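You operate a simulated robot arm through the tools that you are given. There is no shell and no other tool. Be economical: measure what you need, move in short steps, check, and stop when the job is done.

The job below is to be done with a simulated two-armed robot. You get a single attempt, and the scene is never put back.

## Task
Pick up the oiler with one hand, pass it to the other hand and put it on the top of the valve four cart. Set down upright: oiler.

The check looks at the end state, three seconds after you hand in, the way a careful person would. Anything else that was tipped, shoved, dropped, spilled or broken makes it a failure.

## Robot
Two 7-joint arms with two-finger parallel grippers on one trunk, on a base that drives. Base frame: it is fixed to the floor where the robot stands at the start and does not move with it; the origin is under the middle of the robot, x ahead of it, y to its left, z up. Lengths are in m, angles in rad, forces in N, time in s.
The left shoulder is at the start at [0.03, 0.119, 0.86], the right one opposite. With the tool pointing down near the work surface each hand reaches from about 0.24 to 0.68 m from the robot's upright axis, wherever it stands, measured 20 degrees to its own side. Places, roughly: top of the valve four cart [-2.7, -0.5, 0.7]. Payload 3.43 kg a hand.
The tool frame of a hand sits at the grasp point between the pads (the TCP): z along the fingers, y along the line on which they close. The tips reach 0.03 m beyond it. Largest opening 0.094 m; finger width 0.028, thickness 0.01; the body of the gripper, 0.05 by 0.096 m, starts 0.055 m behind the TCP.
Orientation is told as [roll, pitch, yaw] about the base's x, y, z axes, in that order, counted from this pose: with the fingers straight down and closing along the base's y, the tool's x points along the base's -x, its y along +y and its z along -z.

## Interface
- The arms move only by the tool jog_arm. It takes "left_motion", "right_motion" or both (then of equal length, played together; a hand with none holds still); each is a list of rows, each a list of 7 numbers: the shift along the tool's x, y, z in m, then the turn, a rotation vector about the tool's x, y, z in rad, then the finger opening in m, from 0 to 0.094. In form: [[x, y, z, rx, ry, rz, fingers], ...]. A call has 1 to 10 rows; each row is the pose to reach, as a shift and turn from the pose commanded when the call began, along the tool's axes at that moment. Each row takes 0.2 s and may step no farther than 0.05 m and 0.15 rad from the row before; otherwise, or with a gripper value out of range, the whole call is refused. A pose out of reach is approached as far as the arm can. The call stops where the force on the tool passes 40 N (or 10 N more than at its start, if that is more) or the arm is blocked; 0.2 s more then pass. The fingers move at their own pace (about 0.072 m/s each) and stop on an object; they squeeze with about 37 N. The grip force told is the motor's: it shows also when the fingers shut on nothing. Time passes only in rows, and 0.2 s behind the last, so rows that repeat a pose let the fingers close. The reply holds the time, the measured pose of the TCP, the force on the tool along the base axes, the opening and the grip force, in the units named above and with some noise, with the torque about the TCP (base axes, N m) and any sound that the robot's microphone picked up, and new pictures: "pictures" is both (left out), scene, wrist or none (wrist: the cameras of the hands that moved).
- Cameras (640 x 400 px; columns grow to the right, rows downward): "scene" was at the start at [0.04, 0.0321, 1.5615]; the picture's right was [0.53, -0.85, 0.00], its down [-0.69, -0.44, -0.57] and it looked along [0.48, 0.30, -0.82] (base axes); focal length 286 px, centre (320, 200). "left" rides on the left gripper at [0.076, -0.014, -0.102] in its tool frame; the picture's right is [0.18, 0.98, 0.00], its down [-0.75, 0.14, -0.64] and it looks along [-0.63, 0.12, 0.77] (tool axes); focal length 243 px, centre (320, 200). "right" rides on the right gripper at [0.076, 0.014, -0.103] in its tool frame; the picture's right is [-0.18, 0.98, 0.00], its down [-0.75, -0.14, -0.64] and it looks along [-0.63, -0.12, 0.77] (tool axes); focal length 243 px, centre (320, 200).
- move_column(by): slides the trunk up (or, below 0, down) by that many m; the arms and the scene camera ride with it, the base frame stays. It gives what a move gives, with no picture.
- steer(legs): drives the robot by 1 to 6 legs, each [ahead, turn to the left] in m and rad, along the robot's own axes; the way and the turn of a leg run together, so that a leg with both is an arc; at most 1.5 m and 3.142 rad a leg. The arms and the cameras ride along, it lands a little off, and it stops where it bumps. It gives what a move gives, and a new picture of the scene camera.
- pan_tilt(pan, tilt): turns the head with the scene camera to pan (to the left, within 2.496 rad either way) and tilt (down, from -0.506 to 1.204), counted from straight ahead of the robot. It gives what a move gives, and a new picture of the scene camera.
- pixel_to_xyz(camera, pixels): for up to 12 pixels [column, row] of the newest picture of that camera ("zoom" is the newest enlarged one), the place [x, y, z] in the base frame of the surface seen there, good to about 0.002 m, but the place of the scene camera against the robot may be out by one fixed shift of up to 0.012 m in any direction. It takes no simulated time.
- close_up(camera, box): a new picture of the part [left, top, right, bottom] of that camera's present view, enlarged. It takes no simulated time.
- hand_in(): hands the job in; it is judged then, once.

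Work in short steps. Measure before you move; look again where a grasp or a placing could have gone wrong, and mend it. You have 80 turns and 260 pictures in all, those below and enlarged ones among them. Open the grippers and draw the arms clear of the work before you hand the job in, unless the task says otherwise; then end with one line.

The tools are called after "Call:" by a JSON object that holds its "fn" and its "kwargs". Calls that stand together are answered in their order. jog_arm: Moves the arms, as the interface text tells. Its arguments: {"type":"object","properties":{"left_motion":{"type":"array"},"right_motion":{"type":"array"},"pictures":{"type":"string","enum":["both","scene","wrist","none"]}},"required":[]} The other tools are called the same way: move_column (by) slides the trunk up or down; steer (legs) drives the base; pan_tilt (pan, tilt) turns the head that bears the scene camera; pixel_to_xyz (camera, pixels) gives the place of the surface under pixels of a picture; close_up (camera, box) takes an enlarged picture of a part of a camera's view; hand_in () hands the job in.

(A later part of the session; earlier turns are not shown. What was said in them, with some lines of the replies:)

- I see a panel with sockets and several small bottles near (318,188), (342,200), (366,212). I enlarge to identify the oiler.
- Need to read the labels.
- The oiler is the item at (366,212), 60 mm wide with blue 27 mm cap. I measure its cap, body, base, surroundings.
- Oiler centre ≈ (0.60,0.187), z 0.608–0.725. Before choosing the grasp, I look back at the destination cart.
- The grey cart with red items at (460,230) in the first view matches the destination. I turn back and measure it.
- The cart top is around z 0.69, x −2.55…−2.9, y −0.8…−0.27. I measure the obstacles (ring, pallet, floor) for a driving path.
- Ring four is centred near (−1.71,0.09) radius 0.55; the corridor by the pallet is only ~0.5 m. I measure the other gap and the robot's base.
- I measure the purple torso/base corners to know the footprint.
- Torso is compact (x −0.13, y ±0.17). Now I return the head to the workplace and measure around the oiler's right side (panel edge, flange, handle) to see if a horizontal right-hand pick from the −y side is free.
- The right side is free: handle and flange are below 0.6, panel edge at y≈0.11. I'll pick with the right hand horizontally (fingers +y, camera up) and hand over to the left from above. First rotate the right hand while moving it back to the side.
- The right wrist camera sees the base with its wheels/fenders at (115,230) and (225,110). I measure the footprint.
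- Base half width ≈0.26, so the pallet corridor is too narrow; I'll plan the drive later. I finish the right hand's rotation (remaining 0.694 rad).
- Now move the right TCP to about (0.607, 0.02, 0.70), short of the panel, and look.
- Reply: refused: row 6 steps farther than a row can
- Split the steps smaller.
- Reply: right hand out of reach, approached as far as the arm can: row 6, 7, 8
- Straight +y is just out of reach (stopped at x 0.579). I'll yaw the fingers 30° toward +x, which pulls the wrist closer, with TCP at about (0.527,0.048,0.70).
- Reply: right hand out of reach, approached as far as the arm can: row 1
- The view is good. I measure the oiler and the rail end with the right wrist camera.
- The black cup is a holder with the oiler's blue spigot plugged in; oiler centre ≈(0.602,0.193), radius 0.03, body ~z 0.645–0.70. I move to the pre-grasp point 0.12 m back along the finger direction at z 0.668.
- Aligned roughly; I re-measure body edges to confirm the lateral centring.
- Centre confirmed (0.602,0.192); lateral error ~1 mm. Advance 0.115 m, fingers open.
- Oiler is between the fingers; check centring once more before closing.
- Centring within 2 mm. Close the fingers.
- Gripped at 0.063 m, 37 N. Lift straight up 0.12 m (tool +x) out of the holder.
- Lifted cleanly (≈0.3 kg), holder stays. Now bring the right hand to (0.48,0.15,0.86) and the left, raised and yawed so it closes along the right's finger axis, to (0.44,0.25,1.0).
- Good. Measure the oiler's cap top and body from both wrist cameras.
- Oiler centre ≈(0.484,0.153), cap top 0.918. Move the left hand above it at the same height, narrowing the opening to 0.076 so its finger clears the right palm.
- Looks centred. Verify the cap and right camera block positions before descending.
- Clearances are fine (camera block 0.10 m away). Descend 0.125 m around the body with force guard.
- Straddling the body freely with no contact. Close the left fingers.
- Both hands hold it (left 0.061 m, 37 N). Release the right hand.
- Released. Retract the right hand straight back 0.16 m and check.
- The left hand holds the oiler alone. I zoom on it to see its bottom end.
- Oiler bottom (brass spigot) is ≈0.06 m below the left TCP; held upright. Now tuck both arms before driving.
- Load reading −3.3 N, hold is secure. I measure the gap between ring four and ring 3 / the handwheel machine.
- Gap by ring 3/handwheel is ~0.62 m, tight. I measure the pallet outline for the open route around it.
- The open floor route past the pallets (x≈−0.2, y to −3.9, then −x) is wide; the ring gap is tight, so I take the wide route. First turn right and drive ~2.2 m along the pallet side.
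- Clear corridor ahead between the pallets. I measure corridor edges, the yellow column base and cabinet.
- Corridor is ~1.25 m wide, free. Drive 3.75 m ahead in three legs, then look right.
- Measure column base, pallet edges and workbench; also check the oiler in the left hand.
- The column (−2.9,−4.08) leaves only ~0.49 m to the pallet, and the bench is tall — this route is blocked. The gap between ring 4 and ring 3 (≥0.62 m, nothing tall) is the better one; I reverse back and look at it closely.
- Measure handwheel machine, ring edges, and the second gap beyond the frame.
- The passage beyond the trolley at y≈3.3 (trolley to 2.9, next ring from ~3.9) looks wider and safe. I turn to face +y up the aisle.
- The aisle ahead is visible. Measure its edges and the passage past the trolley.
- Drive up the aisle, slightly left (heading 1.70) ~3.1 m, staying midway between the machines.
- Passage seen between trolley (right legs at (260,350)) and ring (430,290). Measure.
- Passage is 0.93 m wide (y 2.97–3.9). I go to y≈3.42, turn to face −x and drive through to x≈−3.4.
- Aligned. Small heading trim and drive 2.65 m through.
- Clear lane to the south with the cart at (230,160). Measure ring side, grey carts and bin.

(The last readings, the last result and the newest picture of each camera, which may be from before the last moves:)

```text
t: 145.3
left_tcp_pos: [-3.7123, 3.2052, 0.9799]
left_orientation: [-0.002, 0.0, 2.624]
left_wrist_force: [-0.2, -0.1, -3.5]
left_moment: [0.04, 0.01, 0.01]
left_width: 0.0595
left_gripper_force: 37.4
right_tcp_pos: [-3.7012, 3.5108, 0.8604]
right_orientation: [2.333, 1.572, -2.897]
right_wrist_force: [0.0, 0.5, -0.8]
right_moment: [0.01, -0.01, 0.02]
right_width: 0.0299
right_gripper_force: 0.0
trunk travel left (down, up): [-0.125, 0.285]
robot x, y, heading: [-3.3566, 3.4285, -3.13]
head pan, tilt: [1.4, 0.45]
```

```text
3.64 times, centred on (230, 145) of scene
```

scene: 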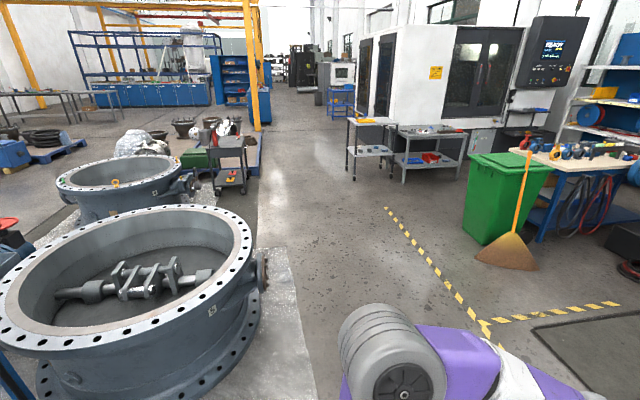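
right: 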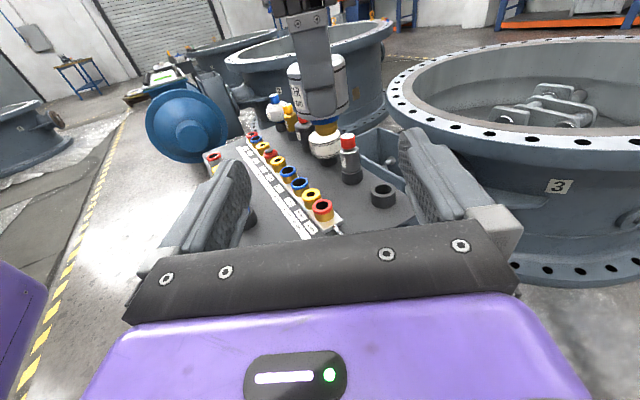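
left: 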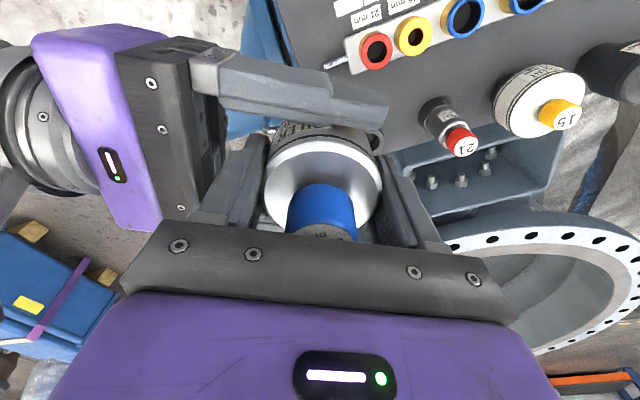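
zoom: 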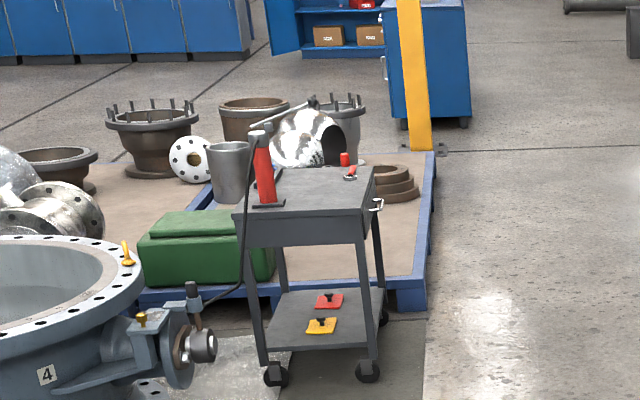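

Lane is wide (ring pipe x −3.22, grey cart x −4.49). Go to x≈−3.65, turn to −y and drive the first 1.4 m.

Call:
{"fn": "steer", "kwargs": {"legs": [[0.3, 0], [0, 1.559], [1.3, 0]]}}

```text
t: 157.2
left_tcp_pos: [-3.4567, 1.7679, 0.9793]
left_orientation: [0.001, 0.0, -2.119]
left_wrist_force: [-0.3, 0.3, -3.6]
left_moment: [-0.02, -0.02, -0.01]
left_width: 0.0595
left_gripper_force: 36.1
right_tcp_pos: [-3.7623, 1.7886, 0.8586]
right_orientation: [-1.127, 1.57, 1.463]
right_wrist_force: [0.0, 0.8, 0.2]
right_moment: [-0.02, -0.01, 0.0]
right_width: 0.03
right_gripper_force: 0.0
trunk travel left (down, up): [-0.125, 0.285]
robot x, y, heading: [-3.6681, 2.1351, -1.6]
head pan, tilt: [1.4, 0.45]
```

scene: 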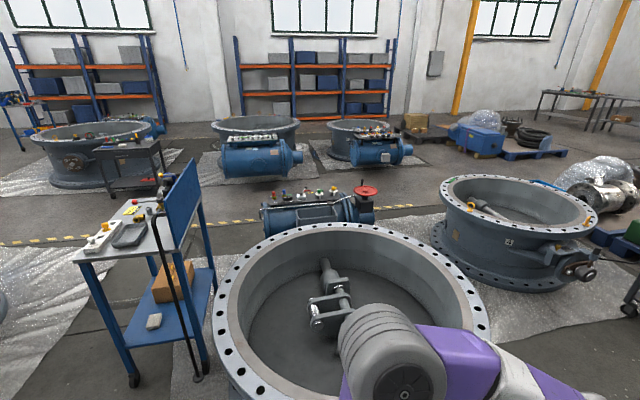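

Good. Continue 2.75 m to y≈−0.62 and turn left to face the cart (+x), still 0.75 m away from it.

Call:
{"fn": "steer", "kwargs": {"legs": [[0, 0.04], [1.4, 0], [1.35, 0], [0, 1.56]]}}

Call:
{"fn": "pan_tilt", "kwargs": {"pan": 0.0, "tilt": 0.75}}

```text
t: 174.8
left_tcp_pos: [-3.2817, -0.3974, 0.9791]
left_orientation: [0.0, 0.001, -0.503]
left_wrist_force: [0.3, -1.1, -3.7]
left_moment: [0.02, -0.01, -0.03]
left_width: 0.0599
left_gripper_force: 36.6
right_tcp_pos: [-3.2885, -0.7018, 0.8597]
right_orientation: [1.29, 1.572, -0.786]
right_wrist_force: [-0.5, 0.3, 0.3]
right_moment: [0.01, 0.01, 0.01]
right_width: 0.0301
right_gripper_force: 0.1
trunk travel left (down, up): [-0.125, 0.285]
robot x, y, heading: [-3.6381, -0.6225, 0.018]
head pan, tilt: [1.4, 0.45]
```

scene: 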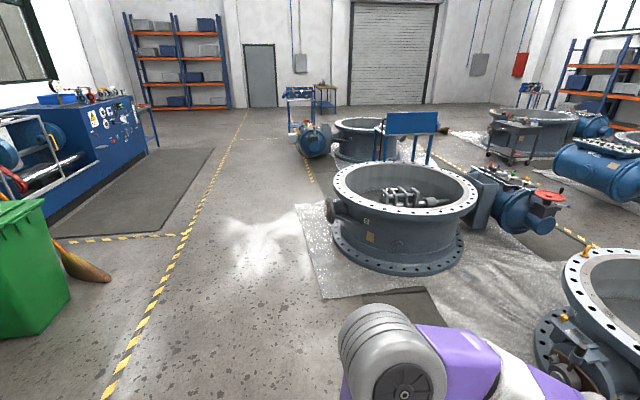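

```text
t: 176.3
left_tcp_pos: [-3.2827, -0.3964, 0.9795]
left_orientation: [0.002, 0.0, -0.502]
left_wrist_force: [0.4, 0.1, -4.2]
left_moment: [-0.02, 0.02, 0.0]
left_width: 0.0597
left_gripper_force: 37.5
right_tcp_pos: [-3.2881, -0.7037, 0.86]
right_orientation: [2.591, 1.57, 0.516]
right_wrist_force: [0.1, -0.7, -0.6]
right_moment: [0.02, -0.02, 0.01]
right_width: 0.0302
right_gripper_force: 0.0
trunk travel left (down, up): [-0.125, 0.285]
robot x, y, heading: [-3.6384, -0.6248, 0.018]
head pan, tilt: [0.0, 0.75]
```

scene: 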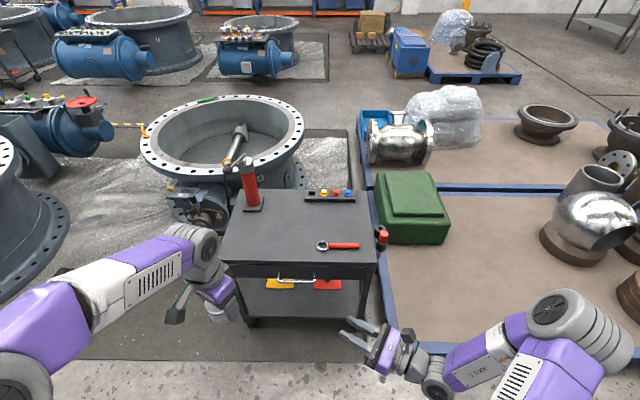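

Clear view of the cart: grease gun at (250,190), knob rack (330,196), wrench (340,245), free area around (265,235). Measure.

Call:
{"fn": "close_up", "kwargs": {"camera": "scene", "box": [200, 150, 400, 330]}}

Call:
{"fn": "pixel_to_xyz", "kwargs": {"camera": "scene", "pixels": [[225, 262], [372, 264], [362, 200], [240, 200], [320, 245], [358, 245], [255, 210], [250, 165], [265, 235], [280, 225], [298, 280], [295, 215]]}}

```text
2.22 times, centred on (300, 240) of scene
```

zoom: 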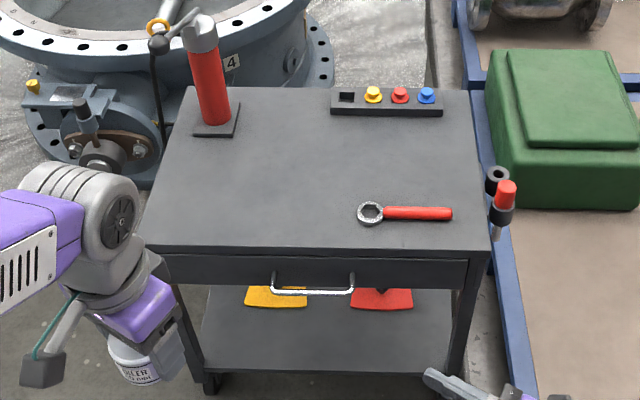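

```text
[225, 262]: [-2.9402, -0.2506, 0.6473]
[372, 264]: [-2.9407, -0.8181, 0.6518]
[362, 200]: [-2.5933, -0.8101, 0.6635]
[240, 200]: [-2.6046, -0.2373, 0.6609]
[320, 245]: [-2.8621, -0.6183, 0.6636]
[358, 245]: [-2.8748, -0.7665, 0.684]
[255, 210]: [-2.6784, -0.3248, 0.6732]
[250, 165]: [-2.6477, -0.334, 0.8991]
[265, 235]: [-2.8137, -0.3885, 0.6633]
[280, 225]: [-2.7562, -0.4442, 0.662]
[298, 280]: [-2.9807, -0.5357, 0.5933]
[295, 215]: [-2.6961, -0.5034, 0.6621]
```

Target spot (−2.80,−0.47), surface z≈0.662, well clear of gun and wrench. Drive ahead 0.27 m.

Call:
{"fn": "steer", "kwargs": {"legs": [[0.27, 0]]}}

```text
t: 178.3
left_tcp_pos: [-3.0109, -0.3902, 0.9793]
left_orientation: [0.0, 0.0, -0.501]
left_wrist_force: [0.5, -0.6, -3.3]
left_moment: [0.0, 0.0, 0.02]
left_width: 0.0597
left_gripper_force: 36.8
right_tcp_pos: [-3.0163, -0.6965, 0.8592]
right_orientation: [-1.111, 1.572, 3.1]
right_wrist_force: [0.7, -0.3, -0.1]
right_moment: [0.01, -0.01, 0.0]
right_width: 0.03
right_gripper_force: 0.1
trunk travel left (down, up): [-0.125, 0.285]
robot x, y, heading: [-3.3639, -0.6197, 0.023]
head pan, tilt: [0.0, 0.75]
```

scene: 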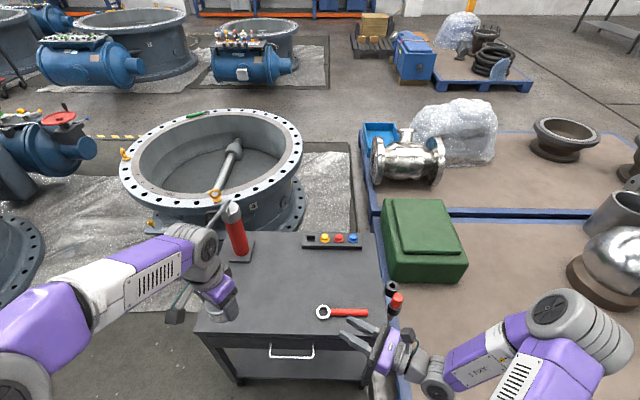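

Now swing the left hand over the target at height, then lower to TCP z≈0.80.

Call:
{"fn": "jog_arm", "kwargs": {"left_motion": [[-0.045, 0.006, 0, 0, 0, 0, 0.04], [-0.09, 0.012, 0, 0, 0, 0, 0.04], [-0.135, 0.019, 0, 0, 0, 0, 0.04], [-0.18, 0.025, 0.02, 0, 0, 0, 0.04], [-0.2235, 0.031, 0.04, 0, 0, 0, 0.04], [-0.2235, 0.031, 0.08, 0, 0, 0, 0.04], [-0.2235, 0.031, 0.12, 0, 0, 0, 0.04], [-0.2235, 0.031, 0.16, 0, 0, 0, 0.04], [-0.2235, 0.031, 0.18, 0, 0, 0, 0.04], [-0.2235, 0.031, 0.18, 0, 0, 0, 0.04]]}}

```text
t: 180.5
left_tcp_pos: [-2.8002, -0.4702, 0.7981]
left_orientation: [-0.001, 0.003, -0.501]
left_wrist_force: [-0.6, -0.7, -4.0]
left_moment: [0.0, 0.02, -0.01]
left_width: 0.0597
left_gripper_force: 36.9
right_tcp_pos: [-3.0167, -0.6966, 0.8598]
right_orientation: [-2.662, 1.571, 1.55]
right_wrist_force: [-0.2, 0.3, -0.1]
right_moment: [-0.01, 0.0, 0.01]
right_width: 0.0302
right_gripper_force: 0.0
trunk travel left (down, up): [-0.125, 0.285]
robot x, y, heading: [-3.3646, -0.6185, 0.019]
head pan, tilt: [0.0, 0.75]
```

scene: 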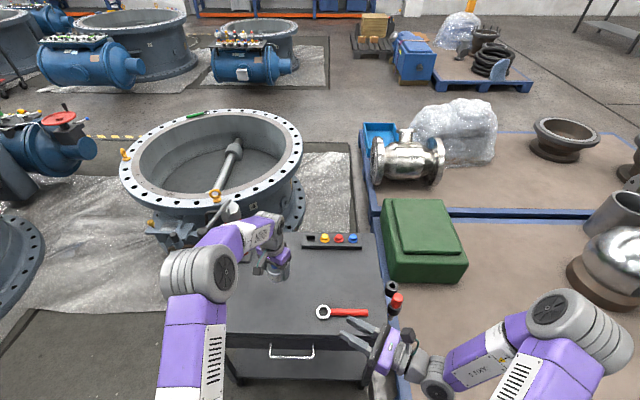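
left: 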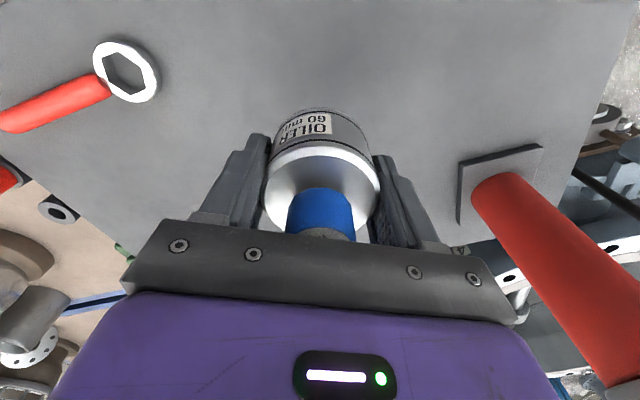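

Measure surface height near the oiler with the wrist camera, and the gun distance.

Call:
{"fn": "pixel_to_xyz", "kwargs": {"camera": "left", "pixels": [[230, 100], [320, 85], [410, 120], [440, 150], [460, 200], [510, 200], [125, 70]]}}

Call:
{"fn": "close_up", "kwargs": {"camera": "right", "box": [160, 0, 480, 200]}}

```text
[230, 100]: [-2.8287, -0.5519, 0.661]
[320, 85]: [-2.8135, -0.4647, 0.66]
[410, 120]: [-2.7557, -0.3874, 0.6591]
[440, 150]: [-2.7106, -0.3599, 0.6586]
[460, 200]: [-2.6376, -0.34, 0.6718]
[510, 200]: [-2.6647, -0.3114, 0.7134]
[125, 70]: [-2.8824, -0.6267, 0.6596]
```

```text
2.00 times, centred on (320, 100) of right
```

zoom: 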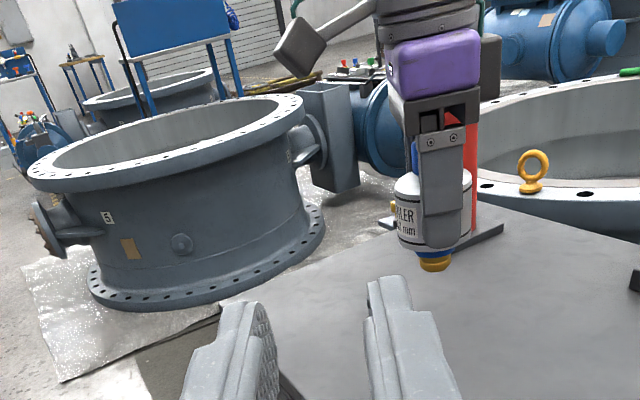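

The right wrist camera sees the spigot bottom at zoom (433,268); measure it.

Call:
{"fn": "pixel_to_xyz", "kwargs": {"camera": "zoom", "pixels": [[433, 266], [433, 261], [433, 256], [410, 235], [410, 185]]}}

```text
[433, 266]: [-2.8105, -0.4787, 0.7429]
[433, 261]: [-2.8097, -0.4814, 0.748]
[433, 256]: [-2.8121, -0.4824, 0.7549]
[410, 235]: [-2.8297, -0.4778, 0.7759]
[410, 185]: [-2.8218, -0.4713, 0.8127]
```

Bottom ≈0.741, surface 0.660: 0.081 m to go. Lower 0.076 first.

Call:
{"fn": "jog_arm", "kwargs": {"left_motion": [[0, 0, 0.02, 0, 0, 0, 0.04], [0, 0, 0.04, 0, 0, 0, 0.04], [0, 0, 0.055, 0, 0, 0, 0.04], [0, 0, 0.066, 0, 0, 0, 0.04], [0, 0, 0.072, 0, 0, 0, 0.04], [0, 0, 0.076, 0, 0, 0, 0.04], [0, 0, 0.076, 0, 0, 0, 0.04]], "pictures": "none"}}

Call:
{"fn": "close_up", "kwargs": {"camera": "right", "box": [300, 60, 440, 150]}}

```text
t: 182.1
left_tcp_pos: [-2.8005, -0.4707, 0.7236]
left_orientation: [0.0, 0.0, -0.501]
left_wrist_force: [-1.0, 0.5, 0.0]
left_moment: [-0.06, 0.03, 0.04]
left_width: 0.0596
left_gripper_force: 36.3
right_tcp_pos: [-3.0166, -0.6968, 0.8591]
right_orientation: [2.641, 1.571, 0.567]
right_wrist_force: [-0.3, 0.0, -0.8]
right_moment: [-0.03, -0.02, 0.03]
right_width: 0.0302
right_gripper_force: 0.0
trunk travel left (down, up): [-0.125, 0.285]
robot x, y, heading: [-3.3626, -0.619, 0.025]
head pan, tilt: [0.0, 0.75]
```

```text
4.44 times, centred on (370, 105) of right
```

zoom: 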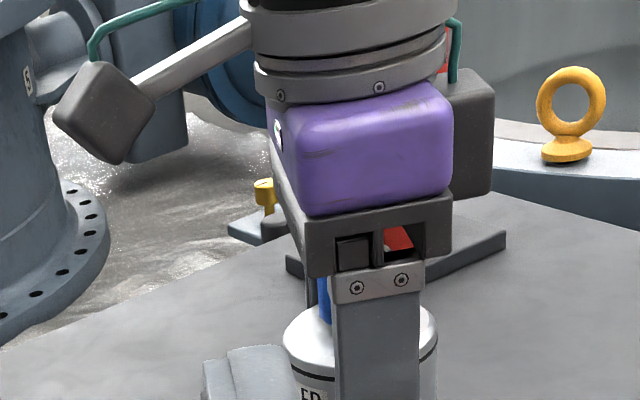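

The load dropped from −3.6 to ~0 N: contact. Press 1.5 mm more to confirm.

Call:
{"fn": "jog_arm", "kwargs": {"left_motion": [[0, 0, 0.0008, 0, 0, 0, 0.04], [0, 0, 0.0015, 0, 0, 0, 0.04], [0, 0, 0.0015, 0, 0, 0, 0.04]], "pictures": "wrist"}}

Call:
{"fn": "close_up", "kwargs": {"camera": "right", "box": [260, 90, 480, 230]}}

```text
t: 182.9
left_tcp_pos: [-2.7999, -0.4714, 0.7233]
left_orientation: [0.002, -0.001, -0.5]
left_wrist_force: [-0.9, 0.1, 11.2]
left_moment: [-0.05, 0.11, 0.02]
left_width: 0.0592
left_gripper_force: 37.4
right_tcp_pos: [-3.0175, -0.6963, 0.86]
right_orientation: [2.418, 1.569, 0.343]
right_wrist_force: [0.3, 0.1, 0.6]
right_moment: [0.01, 0.03, 0.04]
right_width: 0.0301
right_gripper_force: 0.0
trunk travel left (down, up): [-0.125, 0.285]
robot x, y, heading: [-3.3663, -0.6195, 0.022]
head pan, tilt: [0.0, 0.75]
```

left: 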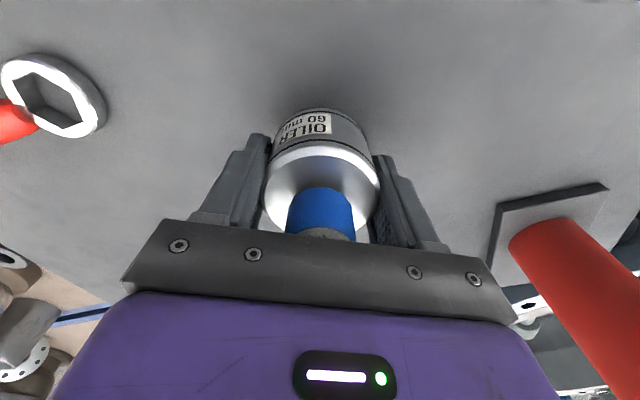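

```text
2.86 times, centred on (370, 160) of right
```

zoom: 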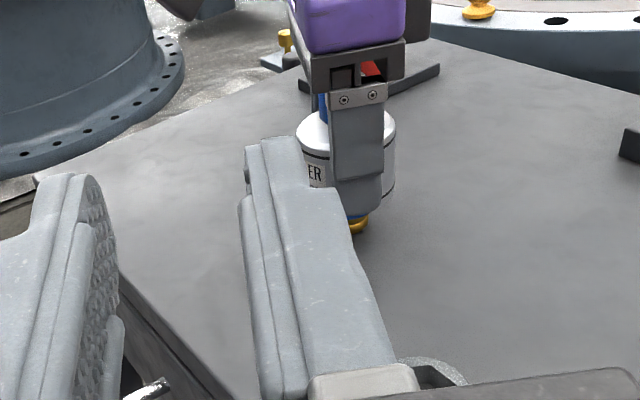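

Firm contact (+11 N). Relieve by 1 mm and open the fingers gradually.

Call:
{"fn": "jog_arm", "kwargs": {"left_motion": [[0, 0, -0.001, 0, 0, 0, 0.04], [0, 0, -0.001, 0, 0, 0, 0.057], [0, 0, -0.001, 0, 0, 0, 0.06], [0, 0, -0.001, 0, 0, 0, 0.063], [0, 0, -0.001, 0, 0, 0, 0.068], [0, 0, -0.001, 0, 0, 0, 0.075], [0, 0, -0.001, 0, 0, 0, 0.084], [0, 0, -0.001, 0, 0, 0, 0.09], [0, 0, -0.001, 0, 0, 0, 0.09]], "pictures": "wrist"}}

```text
t: 184.9
left_tcp_pos: [-2.8012, -0.4711, 0.7229]
left_orientation: [-0.003, 0.001, -0.501]
left_wrist_force: [0.1, -0.4, 0.2]
left_moment: [0.01, -0.02, -0.06]
left_width: 0.0899
left_gripper_force: 0.1
right_tcp_pos: [-3.0166, -0.6959, 0.8596]
right_orientation: [2.725, 1.571, 0.653]
right_wrist_force: [-0.2, -0.1, 0.4]
right_moment: [-0.02, -0.01, -0.01]
right_width: 0.0299
right_gripper_force: 0.0
trunk travel left (down, up): [-0.125, 0.285]
robot x, y, heading: [-3.3627, -0.6212, 0.022]
head pan, tilt: [0.0, 0.75]
```

left: 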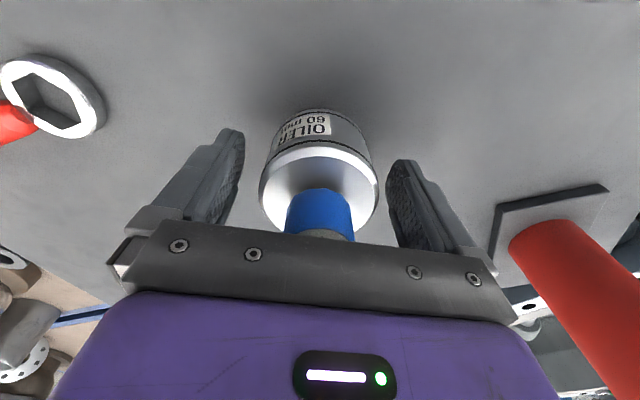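

The oiler stands free between open fingers. Raise the left hand straight up 0.2 m.

Call:
{"fn": "jog_arm", "kwargs": {"left_motion": [[0, 0, -0.01, 0, 0, 0, 0.09], [0, 0, -0.025, 0, 0, 0, 0.09], [0, 0, -0.05, 0, 0, 0, 0.09], [0, 0, -0.08, 0, 0, 0, 0.09], [0, 0, -0.12, 0, 0, 0, 0.09], [0, 0, -0.16, 0, 0, 0, 0.09], [0, 0, -0.2, 0, 0, 0, 0.09], [0, 0, -0.23, 0, 0, 0, 0.09]]}}

```text
t: 186.7
left_tcp_pos: [-2.8009, -0.4708, 0.955]
left_orientation: [-0.002, 0.0, -0.499]
left_wrist_force: [-0.5, 0.6, -0.3]
left_moment: [-0.02, -0.02, 0.03]
left_width: 0.09
left_gripper_force: 0.0
right_tcp_pos: [-3.0168, -0.6958, 0.8605]
right_orientation: [2.617, 1.572, 0.545]
right_wrist_force: [-0.2, 0.5, 0.5]
right_moment: [-0.01, -0.03, 0.01]
right_width: 0.0297
right_gripper_force: 0.1
trunk travel left (down, up): [-0.125, 0.285]
robot x, y, heading: [-3.3661, -0.6195, 0.025]
head pan, tilt: [0.0, 0.75]
```

scene: 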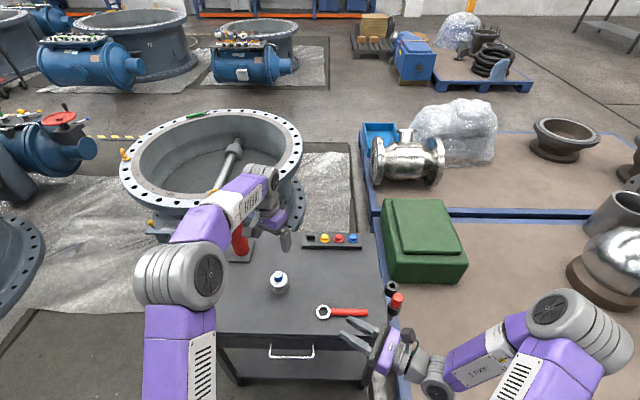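
left: 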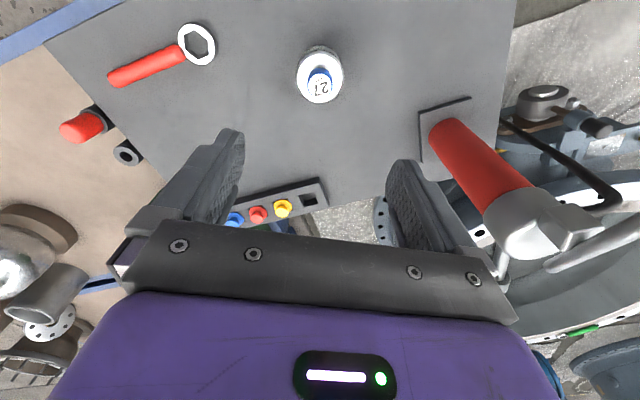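

The oiler stands upright on the cart at (279,282). Draw the left arm back, open the right gripper, then back the base off.

Call:
{"fn": "jog_arm", "kwargs": {"left_motion": [[0.045, -0.006, -0.02, 0, 0, 0, 0.09], [0.09, -0.012, -0.02, 0, 0, 0, 0.09], [0.135, -0.019, -0.02, 0, 0, 0, 0.09], [0.18, -0.025, -0.02, 0, 0, 0, 0.09], [0.2235, -0.031, -0.02, 0, 0, 0, 0.09]], "right_motion": [[0, 0, 0, 0, 0, 0, 0.04], [0, 0, 0, 0, 0, 0, 0.055], [0, 0, 0, 0, 0, 0, 0.07], [0, 0, 0, 0, 0, 0, 0.085], [0, 0, 0, 0, 0, 0, 0.09]], "pictures": "none"}}

Call:
{"fn": "steer", "kwargs": {"legs": [[-0.3, 0]]}}

Call:
{"fn": "close_up", "kwargs": {"camera": "scene", "box": [200, 150, 400, 330]}}

```text
t: 187.9
left_tcp_pos: [-3.0135, -0.3902, 0.9725]
left_orientation: [-0.001, 0.001, -0.501]
left_wrist_force: [-0.1, 0.3, -0.6]
left_moment: [0.02, 0.01, -0.01]
left_width: 0.0901
left_gripper_force: 0.1
right_tcp_pos: [-3.0181, -0.6959, 0.8598]
right_orientation: [2.035, 1.57, -0.039]
right_wrist_force: [0.0, -0.1, 0.7]
right_moment: [0.03, -0.03, -0.03]
right_width: 0.0903
right_gripper_force: 0.0
trunk travel left (down, up): [-0.125, 0.285]
robot x, y, heading: [-3.3674, -0.6203, 0.022]
head pan, tilt: [0.0, 0.75]
```

```text
t: 189.9
left_tcp_pos: [-3.3126, -0.3965, 0.9722]
left_orientation: [0.0, 0.001, -0.502]
left_wrist_force: [-0.2, -0.7, 0.4]
left_moment: [-0.04, -0.02, 0.0]
left_width: 0.09
left_gripper_force: 0.1
right_tcp_pos: [-3.3163, -0.7033, 0.8603]
right_orientation: [2.287, 1.571, 0.216]
right_wrist_force: [1.1, -0.7, 0.3]
right_moment: [0.0, -0.01, -0.01]
right_width: 0.0901
right_gripper_force: 0.1
trunk travel left (down, up): [-0.125, 0.285]
robot x, y, heading: [-3.6671, -0.627, 0.026]
head pan, tilt: [0.0, 0.75]
```

scene: 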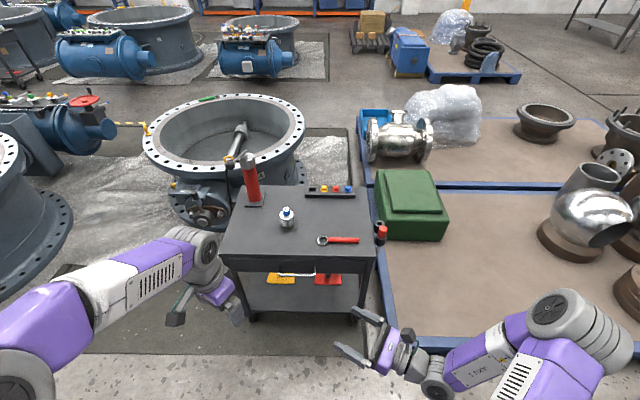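

```text
2.22 times, centred on (300, 240) of scene
```

zoom: 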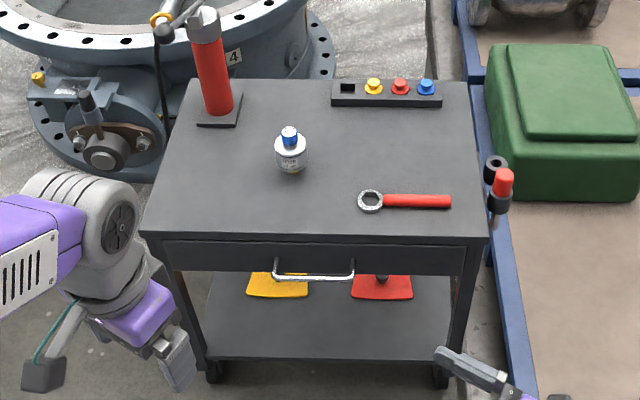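

The oiler stands upright on the cart at zoom (291,152). Everything else on the cart is in place, both grippers are open and both arms are clear, so I hand in.

Call:
{"fn": "hand_in", "kwargs": {}}

```text
The job is handed in.
```

The oiler was picked up with the right hand, passed to the left and set down upright on top of the valve four cart; nothing else was seen to move, and the job is handed in.
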